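You operate a simulated robot arm through the tools that you are given. There is no shell and no other tool.

You run a simulated robot arm. Do the job below in one go: nothing can be reset, and whatever is moved stays where it is left.

JOB
Put things in order on the top of the small work table. At the end: the green food tin is on the silver flat steel tray; the silver small bowl stands where the green food tin stood; the yellow lemon stands where the silver small bowl stood; the brown grease brush stands where the yellow lemon stood; whatever was shut is shut again. Leave all else as you found it, and nothing knocked over. Set down upright: green food tin.

The check looks at the end state, three seconds after you hand in, the way a careful person would. Anything else that was tipped, shoved, dropped, spilled or broken makes it a failure.

ROBOT AND FRAMES
A 7-joint arm with a two-finger parallel gripper, fixed in place. Base frame: the origin is at the foot of the arm, x ahead of it, y to its left, z up; the work surface is at about z = 0. Readings come in m, rad, newtons and seconds.
With the tool pointing down near the work surface it reaches from about 0.24 to 0.62 m from the base axis. Its first joint turns from -1.152 to 1.152 rad. Payload 2.6 kg.
The tool frame sits at the grasp point between the pads (the TCP): z along the fingers, y along the line on which they close. The tips reach 0.03 m beyond it. The gripper opens to 0.094 m. The fingers are 0.028 m wide and 0.01 m thick; the gripper's body (0.05 by 0.096 m) begins 0.055 m behind the TCP.
Orientation is told as [roll, pitch, yaw] about the base's x, y, z axes, in that order, counted from this pose: with the fingers straight down and closing along the base's y, the tool's x points along the base's -x, its y along +y and its z along -z.

CONTROLS
- The arm moves only by the tool move_arm. Its arguments are lists of equal length, an entry for each row: "xyz": the shift along the base's x, y, z in units of 25 mm (1.0 is 25 mm), a list of three; "angular": the turn, a rotation vector about the base's x, y, z in units of 4 degrees (1.0 is 4 degrees), a list of three; "fingers": the gripper command, from -1 (fully open) to 1 (shut), values between in proportion. In form: {"xyz": [[dx, dy, dz], ...], "angular": [[ax, ay, az], ...], "fingers": [fingers, ...]}. A call has 1 to 20 rows; each row shifts and turns the commanded pose from where the row before left it. A call with a number of a shift or a turn outside -1 to 1 is refused whole. A row lasts 0.2 s, in which the tool goes at most 0.05 m and 0.15 rad; a call with a longer step from one row to the next is refused whole, and so is a gripper value outside its range. A pose out of reach is approached as far as the arm can. The call stops where the force on the tool passes 40 N (or 10 N more than at its start, if that is more) or the arm is blocked; 0.2 s more then pass. Each finger travels about 0.072 m/s and halts on what it meets, pressing with about 25 N; the grip force reading is that of the motor and also rises with nothing between the fingers. The clock runs only during rows and for 0.2 s after the last one: add rows that do not move to give the fingers time. It gives the time, the measured TCP pose, the force on the tool (base axes), the opening and the grip force at its end, in the units of the frame above (readings bear some noise), with the torque about the TCP (base axes, N m) and any sound that the robot's microphone picked up.
- Cameras (640 x 400 px; columns grow to the right, rows downward): "scene" is fixed at [0.0453, 0.4156, 0.563]; the picture's right is [-0.79, -0.61, 0.00], its down [-0.38, 0.49, -0.79] and it looks along [0.48, -0.62, -0.62] (base axes); focal length 368 px, centre (320, 200). "wrist" rides on the gripper at [0.076, 0.014, -0.103] in the tool frame; the picture's right is [-0.18, 0.98, 0.00], its down [-0.75, -0.14, -0.64] and it looks along [-0.63, -0.12, 0.77] (tool axes); focal length 243 px, centre (320, 200). There is no depth. A picture from a camera that has moved, and an enlarged one, comes with that camera's place and axes in the base frame and with its lens. The place of the scene camera against the robot may be out by one fixed shift of up to 0.025 m in any direction.
- snapshot(camera): a new picture of that camera. It takes no simulated time.
- enlarge(camera, box): a new picture of the part [left, top, right, bottom] of that camera's present view, enlarged. It takes no simulated time.
- close_job(): hands the job in; it is judged then, once.

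Places have to be worked out from the pictures, the camera data and where the tool is seen. Open the gripper and draw the arm clear of the work before you hand the job in, unless the task says otherwise.

The tools are called after "Request:" as name(argument=value, ...) on one line, values as JSON. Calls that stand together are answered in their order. move_arm: Moves the arm, as the interface text tells. Its arguments: {"type":"object","properties":{"xyz":{"type":"array"},"angular":{"type":"array"},"fingers":{"type":"array"}},"required":["xyz","angular","fingers"]} The other tools are called the same way: snapshot (camera) takes a picture; enlarge (camera, box) takes an enlarged picture of a part of a camera's view; close_job () hands the job in.

At the start:

```text
t: 0.0
tool_pos: [0.4788, 0.0396, 0.2655]
tool_rot: [-0.001, -0.001, 0.0]
wrist_force: [-0.6, 0.0, -0.1]
wrist_torque: [0.01, 0.0, 0.01]
width: 0.0939
grip_force: 0.0
```

scene: 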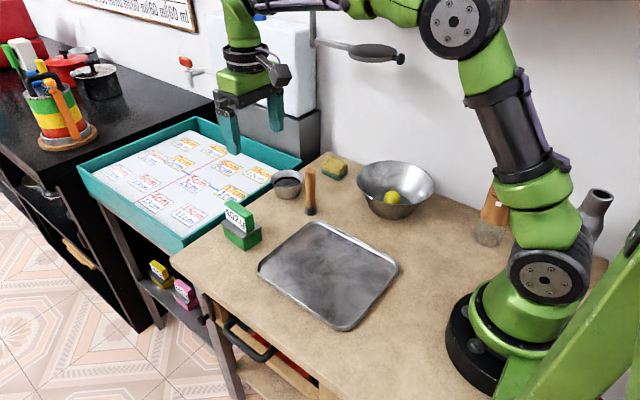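
wrist: 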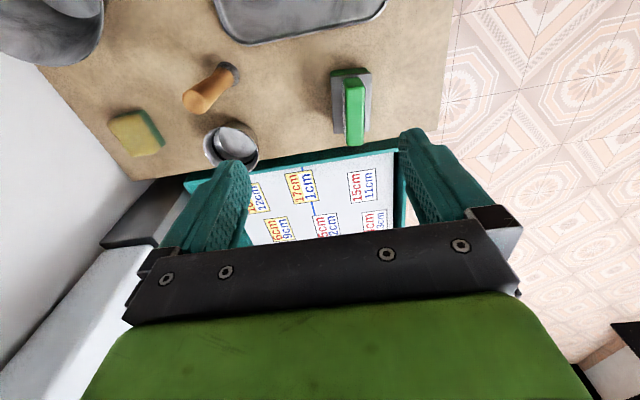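

I'll start by taking close looks at the work table from both cameras to identify the tin, bowl, lemon, brush and tray.

Request:
enlarge(camera="scene", box=[200, 140, 460, 340])

Request:
enlarge(camera="wrist", box=[0, 0, 460, 200])

Request:
enlarge(camera="scene", box=[340, 150, 460, 230])

Request:
enlarge(camera="scene", box=[210, 150, 350, 260])

```text
2.00 times, centred on (330, 240) of scene
camera zoom: at [0.0453, 0.4156, 0.563], right [-0.79, -0.61, 0.0], down [-0.38, 0.49, -0.79], along [0.48, -0.62, -0.62], focal length 735 px, centre (300, 120)
```

zoom: 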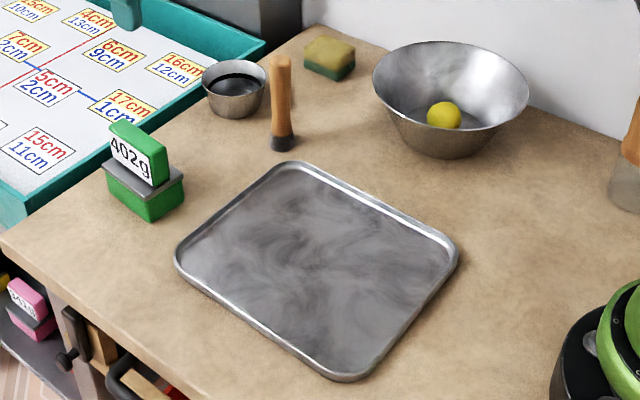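

```text
1.39 times, centred on (230, 100) of wrist
camera zoom: at [0.4029, 0.0543, 0.3678], right [0.18, 0.98, 0.0], down [0.75, -0.14, 0.64], along [0.63, -0.12, -0.77], focal length 338 px, centre (445, 339)
```

zoom: 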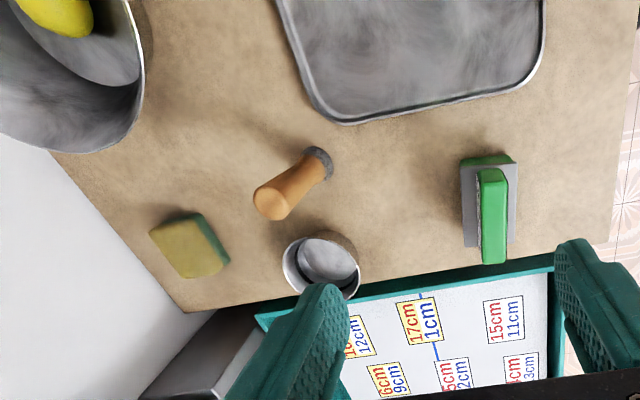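

```text
5.00 times, centred on (400, 190) of scene
camera zoom: at [0.0453, 0.4156, 0.563], right [-0.79, -0.61, 0.0], down [-0.38, 0.49, -0.79], along [0.48, -0.62, -0.62], focal length 1838 px, centre (-80, 250)
```

zoom: 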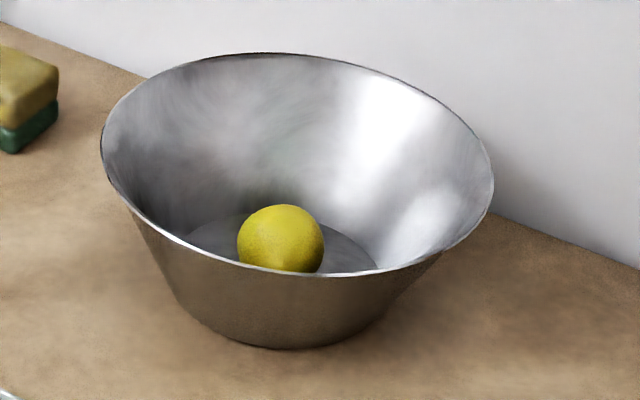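

```text
3.64 times, centred on (280, 205) of scene
camera zoom: at [0.0453, 0.4156, 0.563], right [-0.79, -0.61, 0.0], down [-0.38, 0.49, -0.79], along [0.48, -0.62, -0.62], focal length 1336 px, centre (466, 182)
```

zoom: 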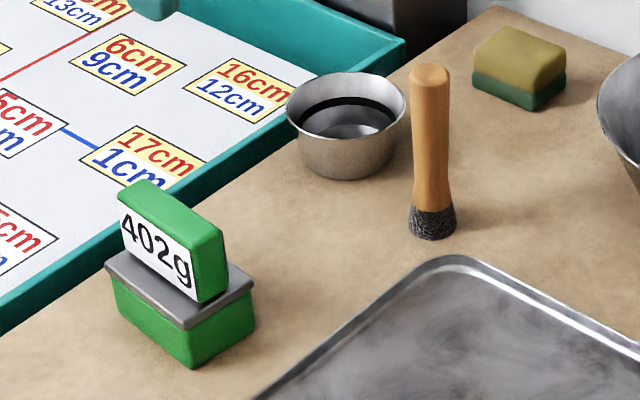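

The lemon lies inside the big flared bowl, and the small bowl has a dark band inside that I want to check. I also need to see what is sticking out from the wall near the arm's path.

Request:
enlarge(camera="scene", box=[180, 0, 420, 150])

Request:
enlarge(camera="scene", box=[260, 155, 330, 225])

Request:
enlarge(camera="scene", box=[440, 150, 640, 275])

Request:
enlarge(camera="scene", box=[200, 180, 280, 260])

```text
2.67 times, centred on (300, 75) of scene
camera zoom: at [0.0453, 0.4156, 0.563], right [-0.79, -0.61, 0.0], down [-0.38, 0.49, -0.79], along [0.48, -0.62, -0.62], focal length 980 px, centre (373, 533)
```

zoom: 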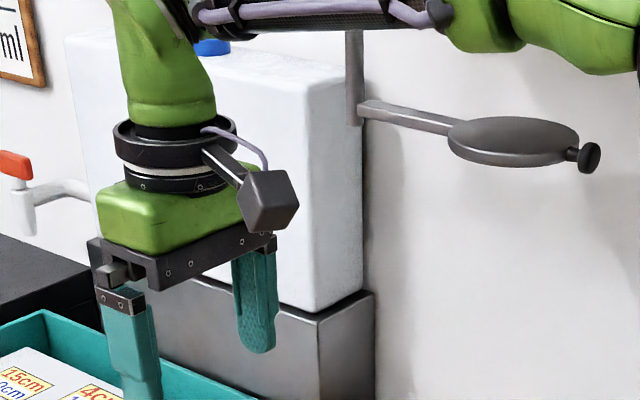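

```text
5.71 times, centred on (295, 190) of scene
camera zoom: at [0.0453, 0.4156, 0.563], right [-0.79, -0.61, 0.0], down [-0.38, 0.49, -0.79], along [0.48, -0.62, -0.62], focal length 2100 px, centre (463, 257)
```

zoom: 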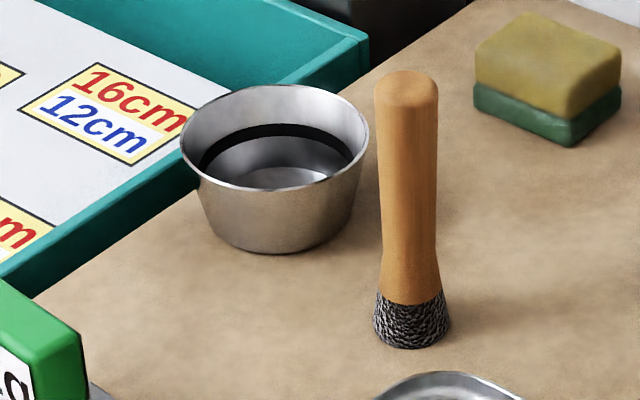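

```text
3.20 times, centred on (540, 212) of scene
camera zoom: at [0.0453, 0.4156, 0.563], right [-0.79, -0.61, 0.0], down [-0.38, 0.49, -0.79], along [0.48, -0.62, -0.62], focal length 1176 px, centre (-384, 160)
```

zoom: 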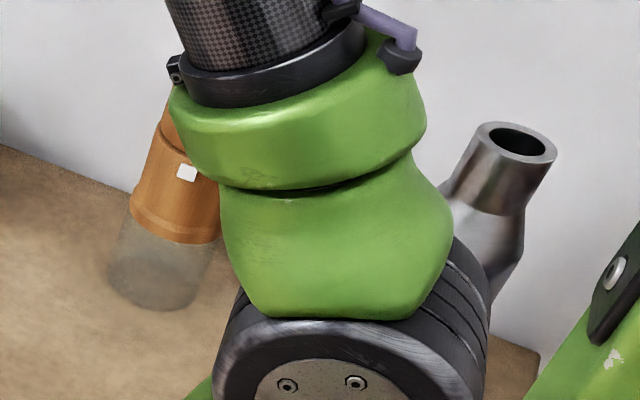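

```text
5.00 times, centred on (240, 220) of scene
camera zoom: at [0.0453, 0.4156, 0.563], right [-0.79, -0.61, 0.0], down [-0.38, 0.49, -0.79], along [0.48, -0.62, -0.62], focal length 1838 px, centre (720, 100)
```

zoom: 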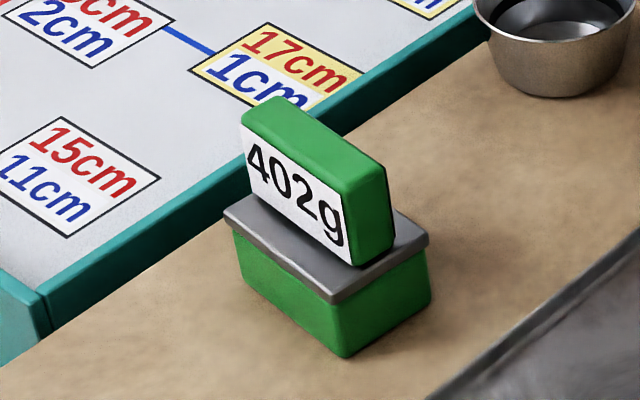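

The obstacle on the wall side looks like a horizontal disc on a swing arm, at z of about 0.3–0.4 and unknown depth. I'll turn the gripper about 80° so the wrist camera faces the wall and I can place both the disc and the big bowl.

Request:
move_arm(xyz=[[0, 0, 0], [0, 0, 0], [0, 0, 0], [0, 0, 0], [0, 0, 0], [0, 0, 0], [0, 0, 0], [0, 0, 0], [0, 0, 0], [0, 0, 0], [0, 0, 0], [0, 0, 0], [0, 0, 0], [0, 0, 0], [0, 0, 0], [0, 0, 0], [0, 0, 0], [0, 0, 0], [0, 0, 0], [0, 0, 0]], angular=[[0, 0, -1], [0, 0, -1], [0, 0, -1], [0, 0, -1], [0, 0, -1], [0, 0, -1], [0, 0, -1], [0, 0, -1], [0, 0, -1], [0, 0, -1], [0, 0, -1], [0, 0, -1], [0, 0, -1], [0, 0, -1], [0, 0, -1], [0, 0, -1], [0, 0, -1], [0, 0, -1], [0, 0, -1], [0, 0, -1]], fingers=[-1, -1, -1, -1, -1, -1, -1, -1, -1, -1, -1, -1, -1, -1, -1, -1, -1, -1, -1, -1])

Request:
snapshot(camera="wrist")

Request:
snapshot(camera="scene")

```text
t: 4.2
tool_pos: [0.4794, 0.0399, 0.2661]
tool_rot: [-0.001, 0.0, -1.397]
wrist_force: [-0.6, -0.3, -0.4]
wrist_torque: [0.01, -0.01, -0.03]
width: 0.0943
grip_force: 0.1
```

```text
taken
camera wrist: at [0.4801, 0.1174, 0.3675], right [1.0, -0.01, 0.0], down [-0.01, -0.77, 0.64], along [-0.01, -0.64, -0.77], focal length 243 px, centre (320, 200)
```

wrist: 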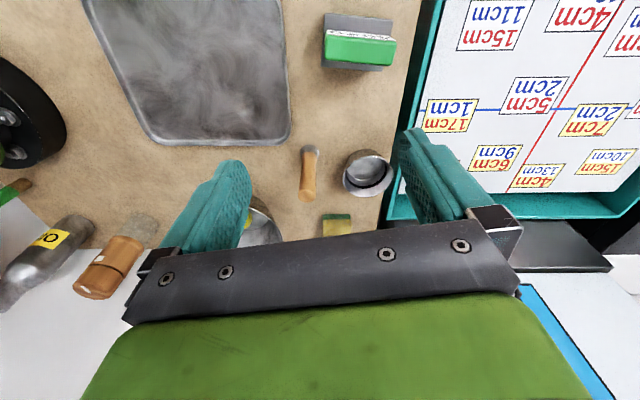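

```text
taken
```

scene: 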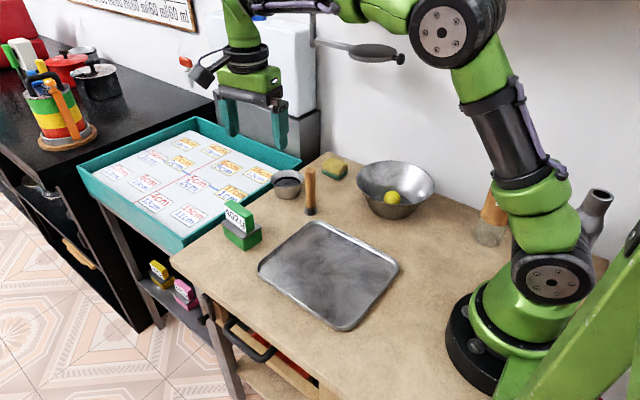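

The wrist view now shows every object well except the big bowl, which the finger hides. I'll enlarge it to measure positions.

Request:
enlarge(camera="wrist", box=[280, 0, 420, 90])

Request:
enlarge(camera="wrist", box=[270, 130, 410, 220])

Request:
enlarge(camera="wrist", box=[70, 0, 310, 160])

Request:
enlarge(camera="wrist", box=[0, 170, 300, 370])

```text
4.44 times, centred on (350, 45) of wrist
camera zoom: at [0.4801, 0.1174, 0.3675], right [1.0, -0.01, 0.0], down [-0.01, -0.77, 0.64], along [-0.01, -0.64, -0.77], focal length 1078 px, centre (187, 889)
```

zoom: 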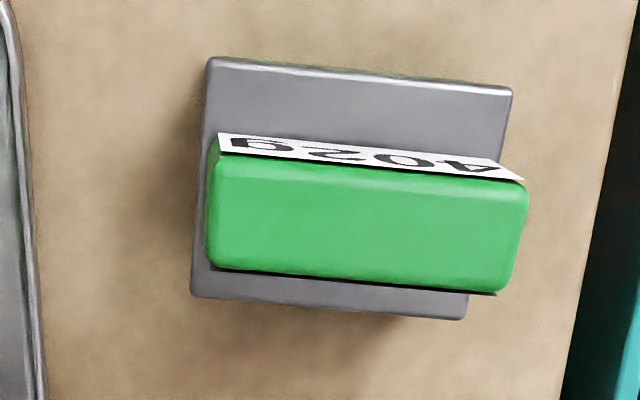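

```text
4.44 times, centred on (340, 175) of wrist
camera zoom: at [0.4801, 0.1174, 0.3675], right [1.0, -0.01, 0.0], down [-0.01, -0.77, 0.64], along [-0.01, -0.64, -0.77], focal length 1078 px, centre (231, 311)
```

zoom: 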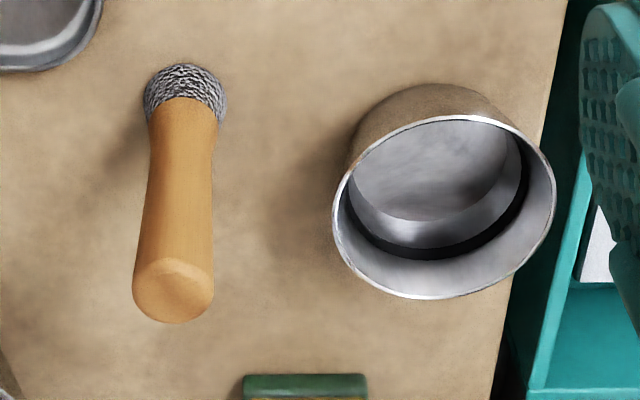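

```text
2.50 times, centred on (190, 80) of wrist
camera zoom: at [0.4801, 0.1174, 0.3675], right [1.0, -0.01, 0.0], down [-0.01, -0.77, 0.64], along [-0.01, -0.64, -0.77], focal length 606 px, centre (645, 500)
```

zoom: 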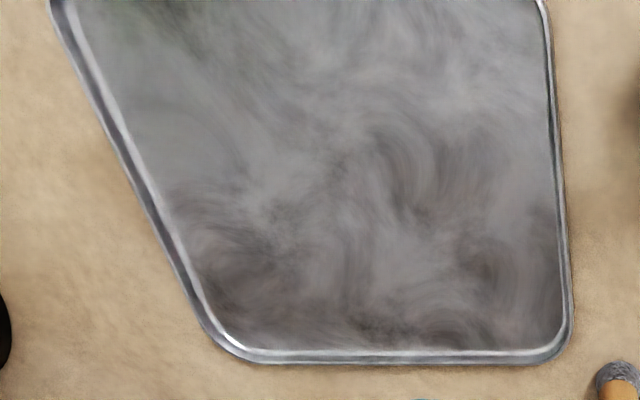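

```text
2.00 times, centred on (150, 270) of wrist
camera zoom: at [0.4801, 0.1174, 0.3675], right [1.0, -0.01, 0.0], down [-0.01, -0.77, 0.64], along [-0.01, -0.64, -0.77], focal length 485 px, centre (660, 60)
```

zoom: 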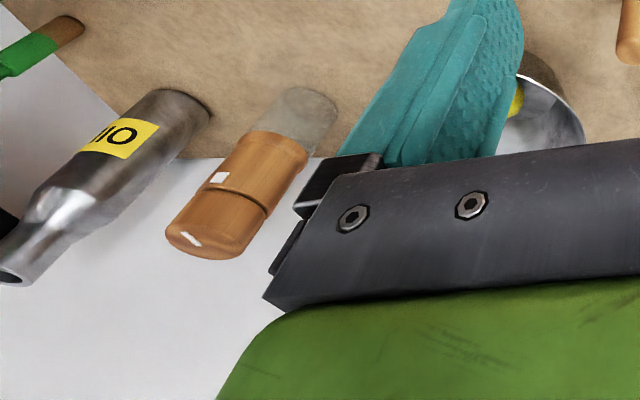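

I estimate the tin at about (0.519, 0.077) with yaw −5°, the small bowl at about (0.553, −0.105), and the brush at about (0.460, −0.085) and 0.11 high. The tray spans x 0.21–0.42 and y from −0.066 up. I'll tilt the tool toward the wall to find the big bowl and the disc.

Request:
move_arm(xyz=[[0, 0.4, 0.4], [0, 0.4, 0.4], [0, 0.4, 0.4], [0, 0.4, 0.4], [0, 0.4, 0.4], [0, 0, 0], [0, 0, 0], [0, 0, 0], [0, 0, 0], [0, 0, 0]], angular=[[-1, 0, 0], [-1, 0, 0], [-1, 0, 0], [-1, 0, 0], [-1, 0, 0], [-1, 0, 0], [-1, 0, 0], [-1, 0, 0], [-1, 0, 0], [-1, 0, 0]], fingers=[-1, -1, -1, -1, -1, -1, -1, -1, -1, -1])

Request:
snapshot(camera="wrist")

Request:
snapshot(camera="scene")

```text
t: 6.4
tool_pos: [0.479, 0.0901, 0.3162]
tool_rot: [-0.144, -0.687, -1.345]
wrist_force: [0.3, -0.1, 0.1]
wrist_torque: [0.0, 0.01, 0.0]
width: 0.0939
grip_force: 0.1
```

```text
taken
camera wrist: at [0.48, 0.2152, 0.3438], right [1.0, -0.01, 0.01], down [-0.01, -0.17, 0.98], along [-0.01, -0.98, -0.17], focal length 243 px, centre (320, 200)
```

wrist: 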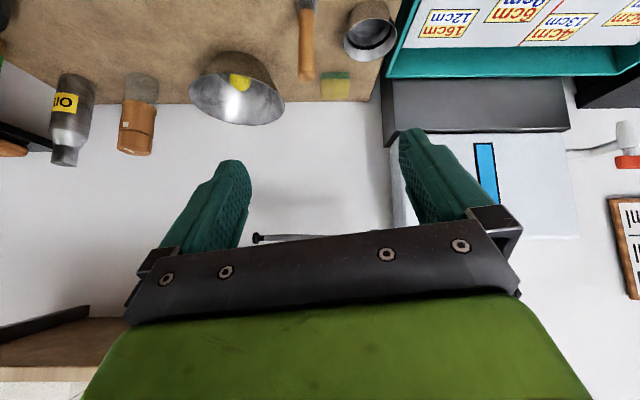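

```text
taken
```

scene: 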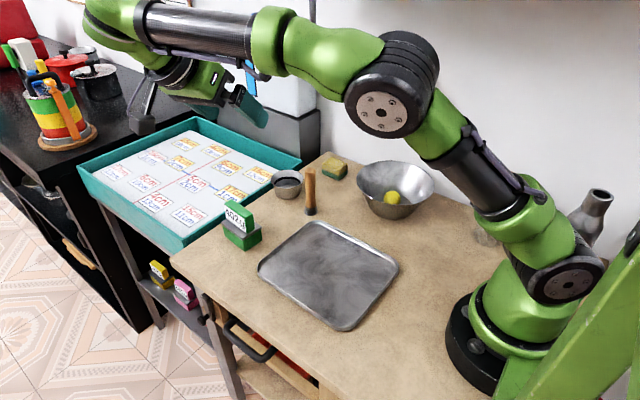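

The disc hangs level at z of about 0.33, near (0.43, −0.26), with its knob near (0.355, −0.27), so I must keep the hand and forearm away from it. I'll level the tool again and move to (0.35, −0.08, 0.28) to look down into the big bowl.

Request:
move_arm(xyz=[[-0.52, -0.68, -0.145], [-0.52, -0.68, -0.145], [-0.52, -0.68, -0.145], [-0.52, -0.68, -0.145], [-0.52, -0.68, -0.145], [-0.52, -0.68, -0.145], [-0.52, -0.68, -0.145], [-0.52, -0.68, -0.145], [-0.52, -0.68, -0.145], [-0.52, -0.68, -0.145]], angular=[[1, 0, 0], [1, 0, 0], [1, 0, 0], [1, 0, 0], [1, 0, 0], [1, 0, 0], [1, 0, 0], [1, 0, 0], [1, 0, 0], [1, 0, 0]], fingers=[-1, -1, -1, -1, -1, -1, -1, -1, -1, -1])

Request:
snapshot(camera="wrist")

Request:
snapshot(camera="scene")

```text
t: 8.6
tool_pos: [0.349, -0.081, 0.2797]
tool_rot: [0.002, -0.001, -1.397]
wrist_force: [0.2, -0.4, 0.7]
wrist_torque: [0.02, 0.0, 0.0]
width: 0.0942
grip_force: 0.0
```

```text
taken
camera wrist: at [0.3494, -0.0024, 0.3813], right [1.0, -0.01, 0.0], down [-0.01, -0.77, 0.64], along [-0.01, -0.64, -0.77], focal length 243 px, centre (320, 200)
```

wrist: 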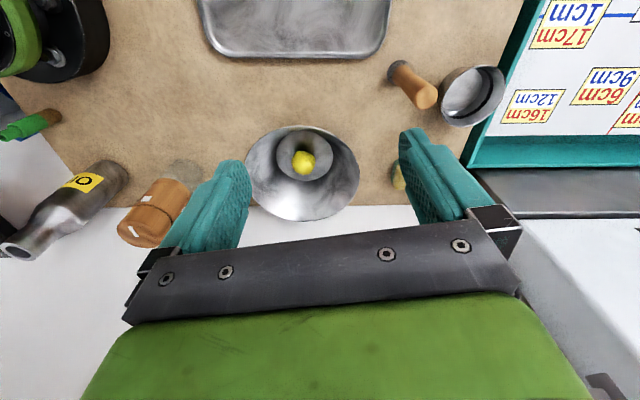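

```text
taken
```

scene: 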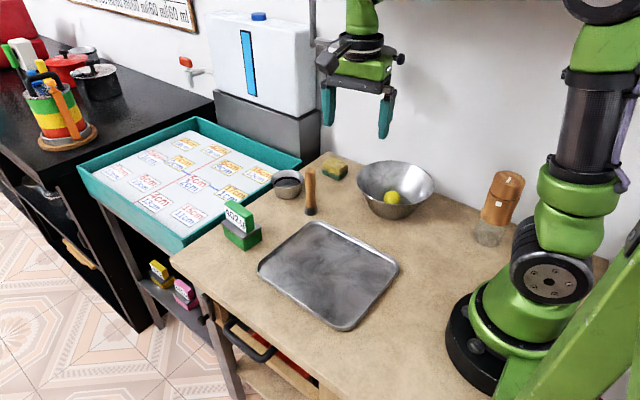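

This is a clear view into the big bowl with the lemon at its bottom. I'll enlarge it and the brush and small-bowl area for measurement.

Request:
enlarge(camera="wrist", box=[230, 110, 390, 230])

Request:
enlarge(camera="wrist", box=[380, 40, 520, 140])

Request:
enlarge(camera="wrist", box=[180, 0, 420, 80])

Request:
enlarge(camera="scene", box=[290, 0, 450, 150])

```text
3.33 times, centred on (310, 170) of wrist
camera zoom: at [0.3494, -0.0024, 0.3813], right [1.0, -0.01, 0.0], down [-0.01, -0.77, 0.64], along [-0.01, -0.64, -0.77], focal length 809 px, centre (353, 300)
```

zoom: 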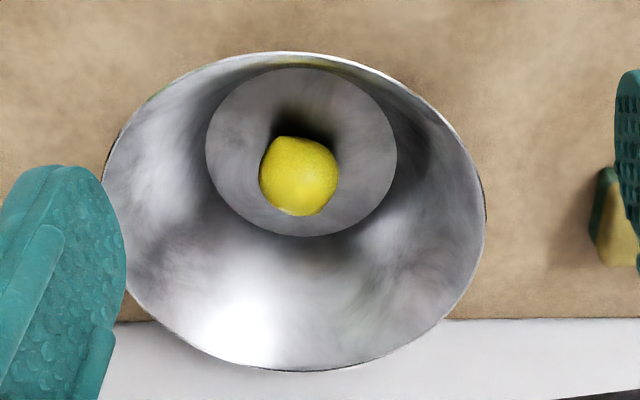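

```text
4.00 times, centred on (450, 90) of wrist
camera zoom: at [0.3494, -0.0024, 0.3813], right [1.0, -0.01, 0.0], down [-0.01, -0.77, 0.64], along [-0.01, -0.64, -0.77], focal length 970 px, centre (-200, 640)
```

zoom: 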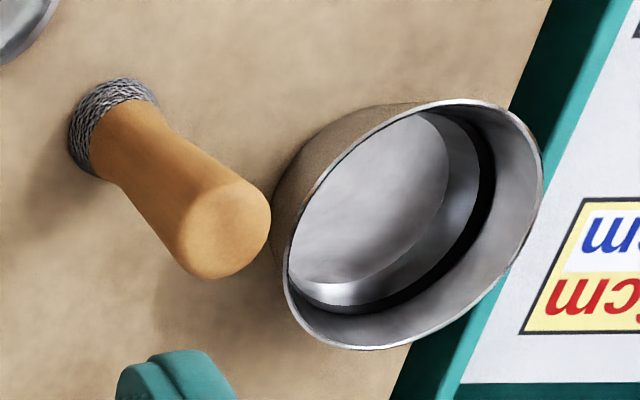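

```text
2.67 times, centred on (300, 40) of wrist
camera zoom: at [0.3494, -0.0024, 0.3813], right [1.0, -0.01, 0.0], down [-0.01, -0.77, 0.64], along [-0.01, -0.64, -0.77], focal length 647 px, centre (373, 627)
```

zoom: 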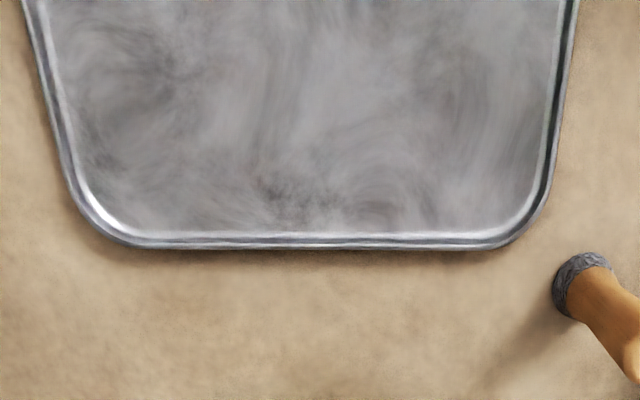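

```text
2.67 times, centred on (370, 75) of scene
camera zoom: at [0.0453, 0.4156, 0.563], right [-0.79, -0.61, 0.0], down [-0.38, 0.49, -0.79], along [0.48, -0.62, -0.62], focal length 980 px, centre (187, 533)
```

zoom: 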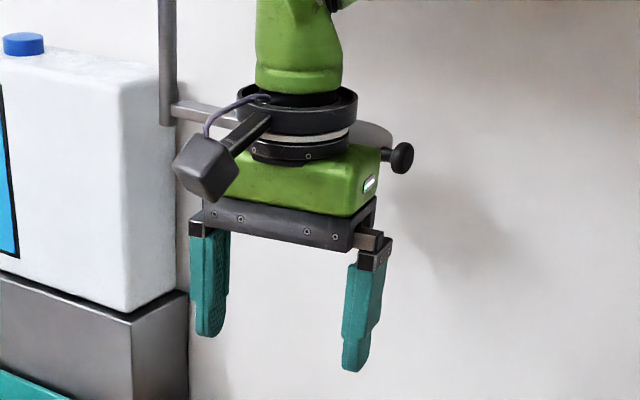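

The big bowl is centred near (0.319, −0.217) with floor radius 0.05, rim radius 0.088 and rim height 0.075, and the lemon sits at its centre. Next I'll tilt up to measure the hanging disc and knob from a second viewpoint, since they limit how the arm can reach the bowl.

Request:
move_arm(xyz=[[-0.08, 0.15, 0], [-0.08, 0.15, 0], [-0.08, 0.15, 0], [-0.08, 0.15, 0], [-0.08, 0.15, 0], [-0.08, 0.15, 0], [-0.08, 0.15, 0], [-0.08, 0.15, 0], [-0.08, 0.15, 0], [-0.08, 0.15, 0], [-0.08, 0.15, 0], [-0.08, 0.15, 0], [-0.08, 0.15, 0]], angular=[[-1, 0, 0], [-1, 0, 0], [-1, 0, 0], [-1, 0, 0], [-1, 0, 0], [-1, 0, 0], [-1, 0, 0], [-1, 0, 0], [-1, 0, 0], [-1, 0, 0], [-1, 0, 0], [-1, 0, 0], [-1, 0, 0]], fingers=[-1, -1, -1, -1, -1, -1, -1, -1, -1, -1, -1, -1, -1])

Request:
snapshot(camera="wrist")

Request:
snapshot(camera="scene")

```text
t: 11.4
tool_pos: [0.3222, -0.0313, 0.2795]
tool_rot: [-0.219, -0.89, -1.294]
wrist_force: [0.2, 0.4, 0.9]
wrist_torque: [0.02, 0.0, 0.0]
width: 0.0939
grip_force: 0.0
```

```text
taken
camera wrist: at [0.324, 0.098, 0.2814], right [1.0, -0.01, 0.01], down [-0.01, 0.04, 1.0], along [-0.01, -1.0, 0.04], focal length 243 px, centre (320, 200)
```

wrist: 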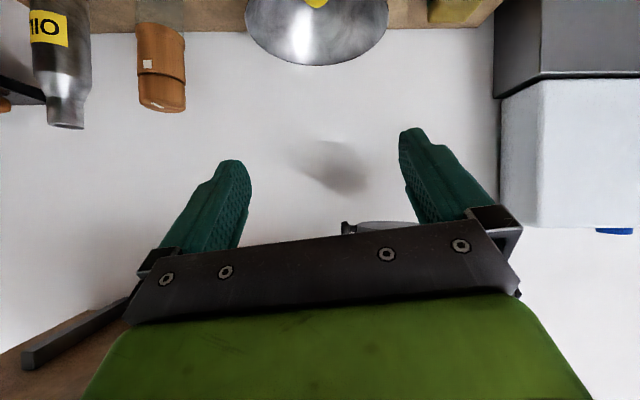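

```text
taken
```

scene: 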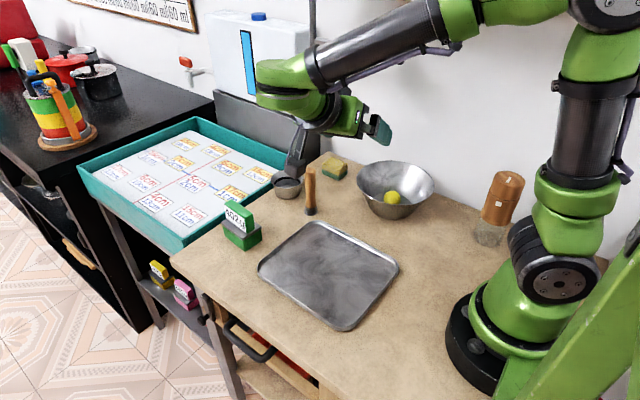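

Triangulating puts the knob at about (0.359, −0.239, 0.334). A vertical tool over the big bowl would hit it, so the lemon and brush need a tool leaning about 20° toward +y. The tin comes first, so I'll level the tool and move over it.

Request:
move_arm(xyz=[[0.606, 0.331, 0], [0.606, 0.331, 0], [0.606, 0.331, 0], [0.606, 0.331, 0], [0.606, 0.331, 0], [0.606, 0.331, 0], [0.606, 0.331, 0], [0.606, 0.331, 0], [0.606, 0.331, 0], [0.606, 0.331, 0], [0.606, 0.331, 0], [0.606, 0.331, 0], [0.606, 0.331, 0]], angular=[[1, 0, 0], [1, 0, 0], [1, 0, 0], [1, 0, 0], [1, 0, 0], [1, 0, 0], [1, 0, 0], [1, 0, 0], [1, 0, 0], [1, 0, 0], [1, 0, 0], [1, 0, 0], [1, 0, 0]], fingers=[-1, -1, -1, -1, -1, -1, -1, -1, -1, -1, -1, -1, -1])

Request:
move_arm(xyz=[[0, 0, 0], [0, 0, 0], [0, 0, 0], [0, 0, 0], [0, 0, 0], [0, 0, 0], [0, 0, 0], [0, 0, 0], [0, 0, 0], [0, 0, 0], [0, 0, 0], [0, 0, 0], [0, 0, 0], [0, 0, 0], [0, 0, 0], [0, 0, 0], [0, 0, 0], [0, 0, 0], [0, 0, 0]], angular=[[0, 0, 0.987], [0, 0, 0.987], [0, 0, 0.987], [0, 0, 0.987], [0, 0, 0.987], [0, 0, 0.987], [0, 0, 0.987], [0, 0, 0.987], [0, 0, 0.987], [0, 0, 0.987], [0, 0, 0.987], [0, 0, 0.987], [0, 0, 0.987], [0, 0, 0.987], [0, 0, 0.987], [0, 0, 0.987], [0, 0, 0.987], [0, 0, 0.987], [0, 0, 0.987]], fingers=[-1, -1, -1, -1, -1, -1, -1, -1, -1, -1, -1, -1, -1, -1, -1, -1, -1, -1, -1])

Request:
snapshot(camera="wrist")

Request:
snapshot(camera="scene")

```text
t: 14.2
tool_pos: [0.5223, 0.0779, 0.279]
tool_rot: [0.0, 0.001, -1.397]
wrist_force: [0.1, 0.0, 0.6]
wrist_torque: [-0.02, 0.02, -0.04]
width: 0.0941
grip_force: 0.1
```

```text
t: 18.2
tool_pos: [0.52, 0.0777, 0.2795]
tool_rot: [0.0, -0.001, -0.086]
wrist_force: [-0.1, 0.8, 0.0]
wrist_torque: [-0.01, 0.01, 0.0]
width: 0.0941
grip_force: 0.0
```

```text
taken
camera wrist: at [0.4459, 0.0978, 0.3818], right [0.27, 0.96, 0.0], down [0.74, -0.2, 0.64], along [0.62, -0.17, -0.77], focal length 243 px, centre (320, 200)
```

wrist: 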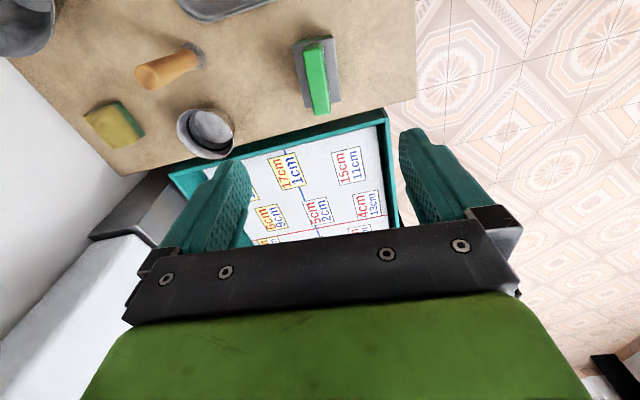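

```text
taken
```

scene: 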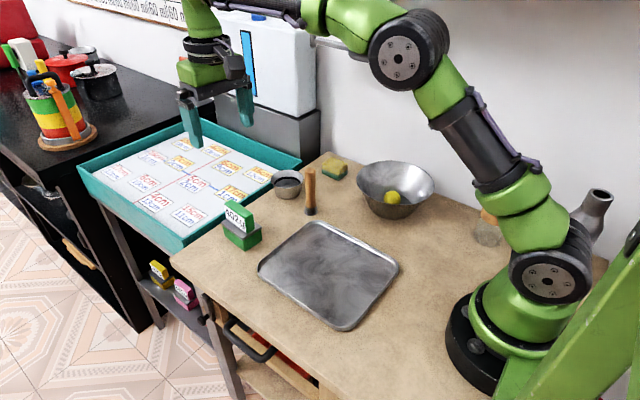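

The tool is over the tin at yaw −5°. I'll enlarge the tin from this viewpoint to check its position before going down.

Request:
enlarge(camera="wrist", box=[270, 20, 370, 130])

Request:
enlarge(camera="wrist", box=[120, 30, 250, 170])

```text
3.64 times, centred on (320, 75) of wrist
camera zoom: at [0.4459, 0.0978, 0.3818], right [0.27, 0.96, 0.0], down [0.74, -0.2, 0.64], along [0.62, -0.17, -0.77], focal length 882 px, centre (320, 654)
```

zoom: 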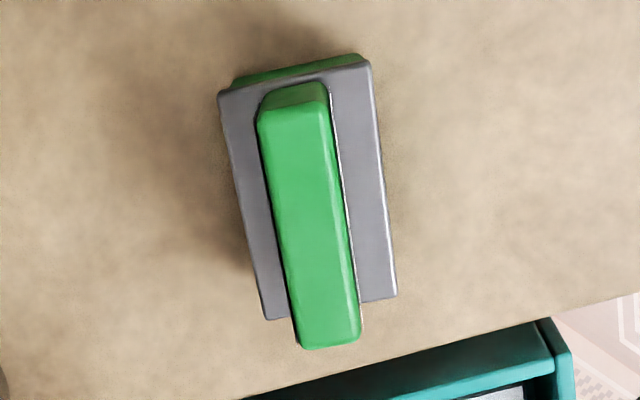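

```text
2.86 times, centred on (185, 100) of wrist
camera zoom: at [0.4459, 0.0978, 0.3818], right [0.27, 0.96, 0.0], down [0.74, -0.2, 0.64], along [0.62, -0.17, -0.77], focal length 693 px, centre (706, 486)
```

zoom: 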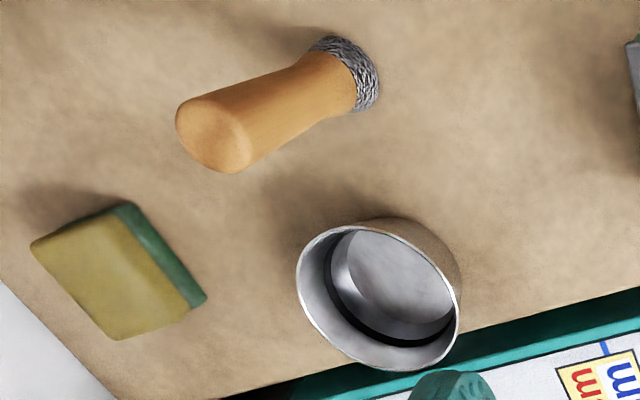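

The tin's centre from this view is (0.5195, 0.0745), in agreement with the first estimate, so I'll take (0.519, 0.0757) as its place. I'm going down around the upper block with the fingers open, tips at about z 0.048.

Request:
move_arm(xyz=[[-0.04, -0.08, -0.89], [0, 0, -0.89], [0, 0, -0.89], [0, 0, -0.89], [0, 0, -0.89], [0, 0, -0.89], [0, 0, -0.89], [0, 0, -0.89], [0, 0, -0.89], [0, 0, 0]], angular=[[0, 0, 0], [0, 0, 0], [0, 0, 0], [0, 0, 0], [0, 0, 0], [0, 0, 0], [0, 0, 0], [0, 0, 0], [0, 0, 0], [0, 0, 0]], fingers=[-1, -1, -1, -1, -1, -1, -1, -1, -1, -1])

Request:
enlarge(camera="scene", box=[170, 130, 330, 270])

Request:
snapshot(camera="wrist")

```text
t: 20.4
tool_pos: [0.5191, 0.0752, 0.0811]
tool_rot: [-0.002, 0.0, -0.088]
wrist_force: [-0.1, 0.8, 0.0]
wrist_torque: [0.01, -0.03, 0.02]
width: 0.0941
grip_force: 0.2
```

```text
2.86 times, centred on (250, 200) of scene
camera zoom: at [0.0453, 0.4156, 0.563], right [-0.79, -0.61, 0.0], down [-0.38, 0.49, -0.79], along [0.48, -0.62, -0.62], focal length 1050 px, centre (520, 200)
```

zoom: 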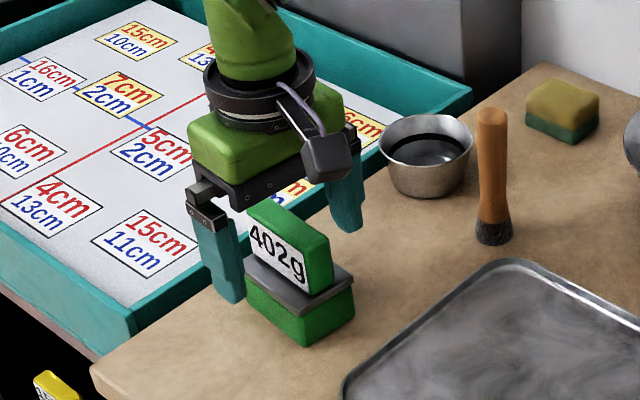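

```text
taken
camera wrist: at [0.4446, 0.0964, 0.1821], right [0.27, 0.96, 0.0], down [0.74, -0.21, 0.64], along [0.62, -0.17, -0.77], focal length 243 px, centre (320, 200)
```

wrist: 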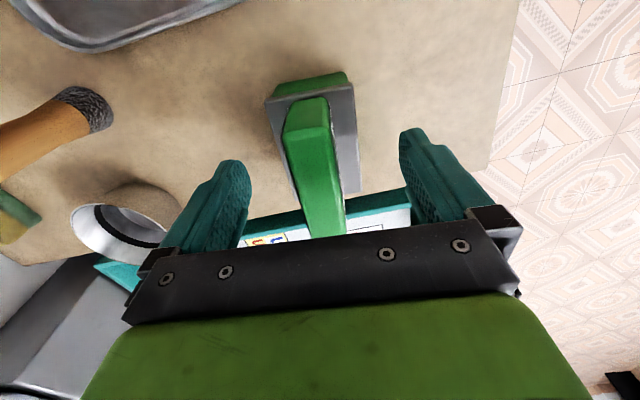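

The fingers straddle the block evenly and the tips are near z 0.051. I'll lower 4 mm more and close on the block.

Request:
move_arm(xyz=[[0, 0, -0.16], [0, 0, 0], [0, 0, 0], [0, 0, 0], [0, 0, 0], [0, 0, 0], [0, 0, 0]], angular=[[0, 0, 0], [0, 0, 0], [0, 0, 0], [0, 0, 0], [0, 0, 0], [0, 0, 0], [0, 0, 0]], fingers=[-1, 1, 1, 1, 1, 1, 1])

Request:
snapshot(camera="wrist")

```text
t: 22.0
tool_pos: [0.5197, 0.0755, 0.0755]
tool_rot: [0.0, 0.001, -0.087]
wrist_force: [0.4, -0.9, 0.4]
wrist_torque: [0.02, 0.06, 0.04]
width: 0.0265
grip_force: 24.6
```

```text
taken
camera wrist: at [0.4448, 0.0963, 0.178], right [0.27, 0.96, 0.0], down [0.74, -0.21, 0.64], along [0.62, -0.17, -0.77], focal length 243 px, centre (320, 200)
```

wrist: 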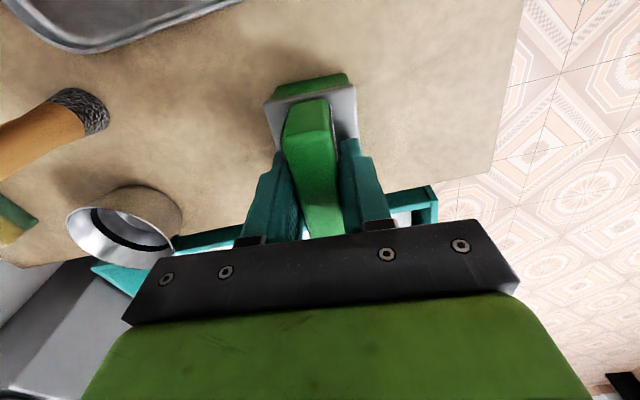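

The block is gripped (26.5 mm, 24.6 N) and the tin did not shift. I'll lift a few centimetres and check that the whole tin comes up.

Request:
move_arm(xyz=[[0, 0, 0.3], [0, 0, 0.3], [0, 0, 0.3], [0, 0, 0.3], [0, 0, 0]], angular=[[0, 0, 0], [0, 0, 0], [0, 0, 0], [0, 0, 0], [0, 0, 0]], fingers=[1, 1, 1, 1, 1])

Request:
enlarge(camera="scene", box=[170, 130, 330, 270])

```text
t: 23.2
tool_pos: [0.5186, 0.0756, 0.1071]
tool_rot: [0.0, 0.001, -0.088]
wrist_force: [-0.1, 0.7, -3.9]
wrist_torque: [0.0, 0.0, 0.0]
width: 0.0262
grip_force: 25.9
```

```text
2.86 times, centred on (250, 200) of scene
camera zoom: at [0.0453, 0.4156, 0.563], right [-0.79, -0.61, 0.0], down [-0.38, 0.49, -0.79], along [0.48, -0.62, -0.62], focal length 1050 px, centre (520, 200)
```

zoom: 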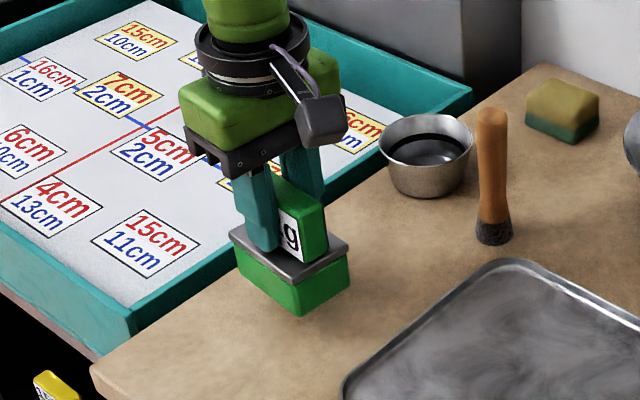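

The full weight (3.9 N ≈ 0.40 kg) is on the gripper, so the tin is one piece. I'll raise it and carry it over the tray centre near (0.32, 0.03).

Request:
move_arm(xyz=[[0, 0, 0.7], [0, 0, 0.7], [-0.796, -0.182, 0], [-0.796, -0.182, 0], [-0.796, -0.182, 0], [-0.796, -0.182, 0], [-0.796, -0.182, 0], [-0.796, -0.182, 0], [-0.796, -0.182, 0], [-0.796, -0.182, 0], [-0.796, -0.182, 0], [-0.796, -0.182, 0], [0, 0, 0]], angular=[[0, 0, 0], [0, 0, 0], [0, 0, 0], [0, 0, 0], [0, 0, 0], [0, 0, 0], [0, 0, 0], [0, 0, 0], [0, 0, 0], [0, 0, 0], [0, 0, 0], [0, 0, 0], [0, 0, 0]], fingers=[1, 1, 1, 1, 1, 1, 1, 1, 1, 1, 1, 1, 1])

Request:
snapshot(camera="scene")

Request:
snapshot(camera="wrist")

```text
t: 26.0
tool_pos: [0.3215, 0.0303, 0.1402]
tool_rot: [0.0, 0.0, -0.087]
wrist_force: [-0.4, 0.4, -3.1]
wrist_torque: [-0.02, -0.03, -0.02]
width: 0.0264
grip_force: 25.1
```

```text
taken
```

scene: 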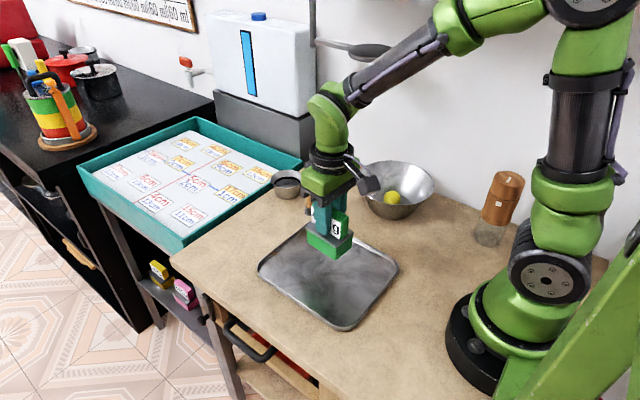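

```text
taken
camera wrist: at [0.2466, 0.0505, 0.2427], right [0.27, 0.96, 0.0], down [0.74, -0.21, 0.64], along [0.62, -0.17, -0.77], focal length 243 px, centre (320, 200)
```

wrist: 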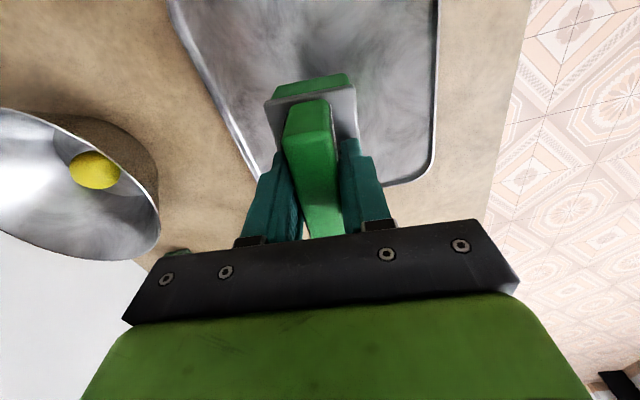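

The tin hangs over the tray centre. I'll lower it to about 8 mm above the expected touch height, then creep down.

Request:
move_arm(xyz=[[0, 0, -0.55], [0, 0, -0.55], [0, 0, -0.55], [0, 0, -0.55], [0, 0, 0]], angular=[[0, 0, 0], [0, 0, 0], [0, 0, 0], [0, 0, 0], [0, 0, 0]], fingers=[1, 1, 1, 1, 1])

Request:
move_arm(xyz=[[0, 0, -0.08], [0, 0, -0.08], [0, 0, 0]], angular=[[0, 0, 0], [0, 0, 0], [0, 0, 0]], fingers=[1, 1, 1])

Request:
enlarge(camera="scene", box=[250, 170, 410, 340])

```text
t: 27.2
tool_pos: [0.3208, 0.03, 0.086]
tool_rot: [0.001, 0.0, -0.087]
wrist_force: [0.0, -0.4, -3.8]
wrist_torque: [-0.01, -0.01, -0.02]
width: 0.0265
grip_force: 24.7
```

```text
t: 28.0
tool_pos: [0.3203, 0.0299, 0.0817]
tool_rot: [0.002, 0.0, -0.087]
wrist_force: [-0.7, 0.8, -3.9]
wrist_torque: [0.02, -0.03, 0.01]
width: 0.0262
grip_force: 25.0
```

```text
2.35 times, centred on (330, 255) of scene
camera zoom: at [0.0453, 0.4156, 0.563], right [-0.79, -0.61, 0.0], down [-0.38, 0.49, -0.79], along [0.48, -0.62, -0.62], focal length 865 px, centre (296, 71)
```

zoom: 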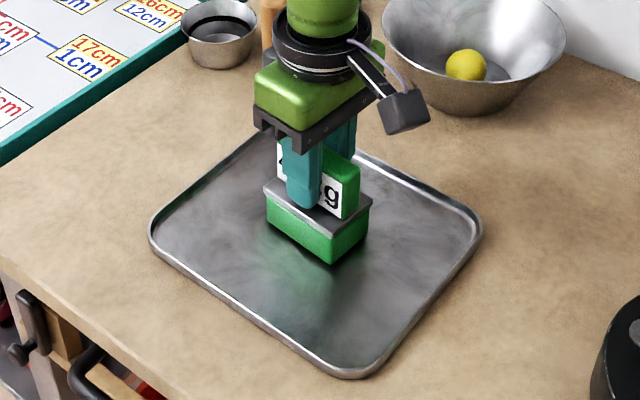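

The tin is still hanging (−3.9 N) at z 0.082. I'll creep down in ~1 mm steps until the weight comes off.

Request:
move_arm(xyz=[[0, 0, -0.04], [0, 0, -0.04], [0, 0, 0]], angular=[[0, 0, 0], [0, 0, 0], [0, 0, 0]], fingers=[1, 1, 1])

Request:
move_arm(xyz=[[0, 0, -0.04], [0, 0, 0]], angular=[[0, 0, 0], [0, 0, 0]], fingers=[1, 1])

```text
t: 28.8
tool_pos: [0.3201, 0.0299, 0.0794]
tool_rot: [0.0, 0.001, -0.088]
wrist_force: [-2.7, -0.4, 7.9]
wrist_torque: [0.01, 0.37, 0.04]
width: 0.0261
grip_force: 25.0
```

```text
t: 29.4
tool_pos: [0.3219, 0.0302, 0.0787]
tool_rot: [-0.001, -0.001, -0.086]
wrist_force: [-5.8, -1.2, 19.3]
wrist_torque: [0.01, -0.01, -0.03]
width: 0.0265
grip_force: 25.5
```

It has touched down on the tray. I'll ease up 1 mm to relieve the push, open the fingers and lift straight up.

Request:
move_arm(xyz=[[0, 0, 0.045], [0, 0, 0]], angular=[[0, 0, 0], [0, 0, 0]], fingers=[1, 1])

Request:
move_arm(xyz=[[0, 0, 0], [0, 0, 0], [0, 0, 0], [0, 0, 0], [0, 0, 0], [0, 0, 0.4], [0, 0, 0.8], [0, 0, 0.8], [0, 0, 0.8], [0, 0, 0.8], [0, 0, 0.8], [0, 0, 0]], angular=[[0, 0, 0], [0, 0, 0], [0, 0, 0], [0, 0, 0], [0, 0, 0], [0, 0, 0], [0, 0, 0], [0, 0, 0], [0, 0, 0], [0, 0, 0], [0, 0, 0], [0, 0, 0]], fingers=[0.3, 0.1, -0.2, -0.6, -1, -1, -1, -1, -1, -1, -1, -1])

Request:
snapshot(camera="scene")

Request:
snapshot(camera="wrist")

```text
t: 30.0
tool_pos: [0.3201, 0.0307, 0.0799]
tool_rot: [0.0, 0.001, -0.085]
wrist_force: [1.3, 0.6, 0.6]
wrist_torque: [0.03, -0.28, -0.02]
width: 0.0263
grip_force: 25.2
```

```text
t: 32.6
tool_pos: [0.319, 0.03, 0.1901]
tool_rot: [-0.001, 0.001, -0.087]
wrist_force: [-0.4, 0.1, -0.5]
wrist_torque: [0.01, -0.02, -0.03]
width: 0.0941
grip_force: 0.1
```

```text
taken
```

scene: 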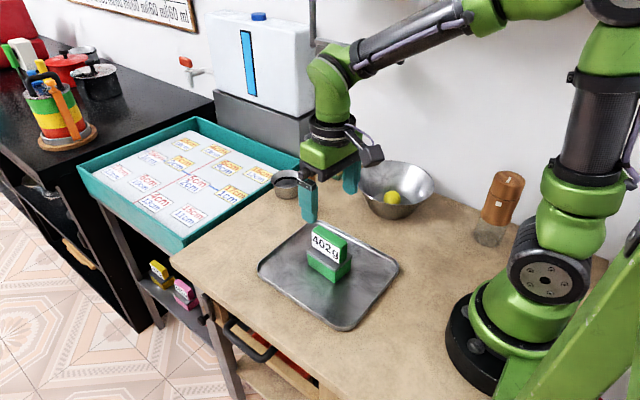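

```text
taken
camera wrist: at [0.2459, 0.0509, 0.292], right [0.27, 0.96, 0.0], down [0.74, -0.21, 0.64], along [0.62, -0.17, -0.77], focal length 243 px, centre (320, 200)
```

wrist: 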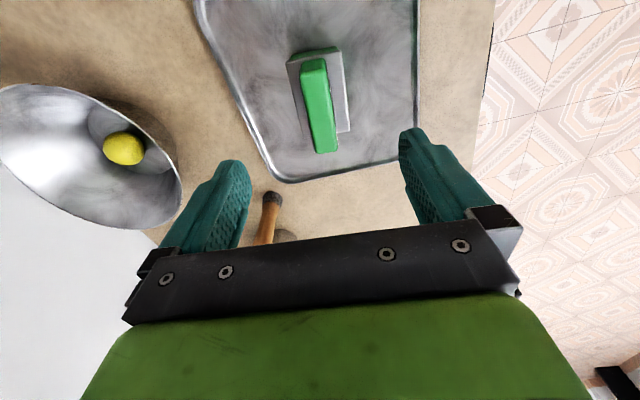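

The tin stands upright in the middle of the tray. I'll raise and swing to a viewpoint near the small bowl with yaw −45°, to re-measure the bowl before gripping across its rim.

Request:
move_arm(xyz=[[0, 0, 0.8], [0, 0, 0.8], [0.8, -0.3, 0.1], [0.8, -0.3, 0.1], [0.8, -0.3, 0.1], [0.8, -0.3, 0.1], [0.8, -0.3, 0.1], [0.8, -0.3, 0.1], [0.8, -0.3, 0], [0.8, -0.3, 0], [0.8, -0.3, 0], [0.8, -0.3, 0], [0, 0, 0]], angular=[[0, 0, 0], [0, 0, 0], [0, 0, -1], [0, 0, -1], [0, 0, -1], [0, 0, -1], [0, 0, -1], [0, 0, -1], [0, 0, -1], [0, 0, -1], [0, 0, -1], [0, 0, -1], [0, 0, 0]], fingers=[-1, -1, -1, -1, -1, -1, -1, -1, -1, -1, -1, -1, -1])

Request:
snapshot(camera="wrist")

Request:
snapshot(camera="scene")

```text
t: 35.4
tool_pos: [0.5211, -0.0462, 0.2451]
tool_rot: [0.001, -0.001, -0.786]
wrist_force: [-0.6, -1.1, 0.0]
wrist_torque: [0.01, 0.0, 0.01]
width: 0.0939
grip_force: 0.0
```

```text
taken
camera wrist: at [0.4771, 0.0182, 0.3464], right [0.83, 0.56, 0.0], down [0.43, -0.63, 0.64], along [0.36, -0.53, -0.77], focal length 243 px, centre (320, 200)
```

wrist: 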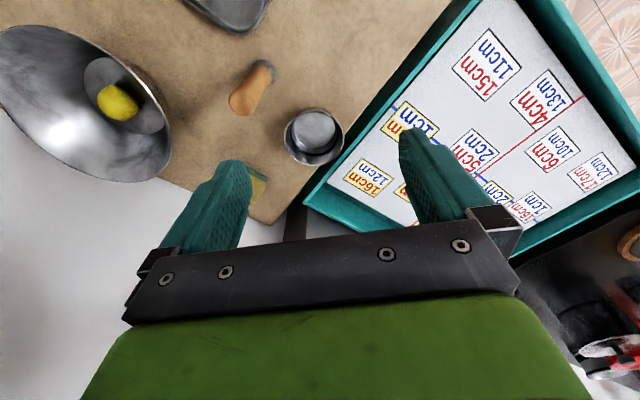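

```text
taken
```

scene: 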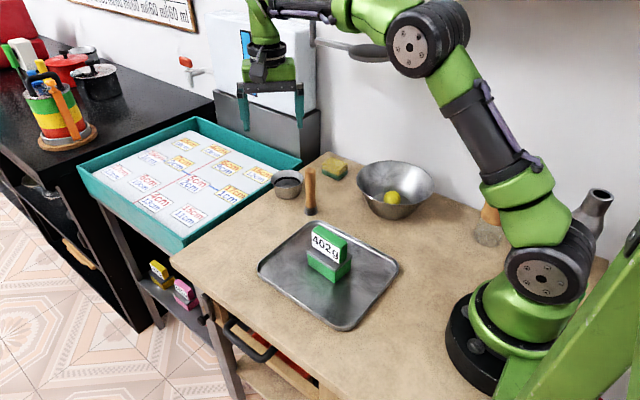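

The small bowl is clear between the fingers. Enlarging it for a precise centre.

Request:
enlarge(camera="wrist", box=[260, 80, 380, 190])

Request:
enlarge(camera="wrist", box=[200, 40, 340, 130])

```text
3.64 times, centred on (320, 135) of wrist
camera zoom: at [0.4771, 0.0182, 0.3464], right [0.83, 0.56, 0.0], down [0.43, -0.63, 0.64], along [0.36, -0.53, -0.77], focal length 882 px, centre (320, 436)
```

zoom: 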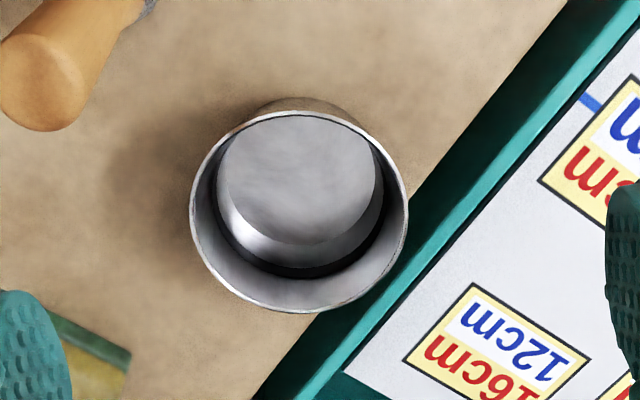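

```text
4.44 times, centred on (270, 85) of wrist
camera zoom: at [0.4771, 0.0182, 0.3464], right [0.83, 0.56, 0.0], down [0.43, -0.63, 0.64], along [0.36, -0.53, -0.77], focal length 1078 px, centre (542, 711)
```

zoom: 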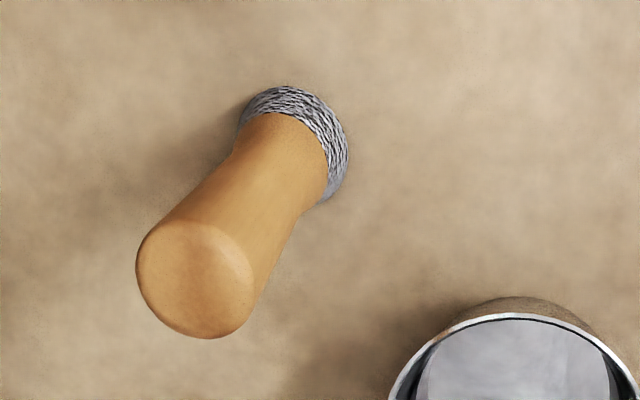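

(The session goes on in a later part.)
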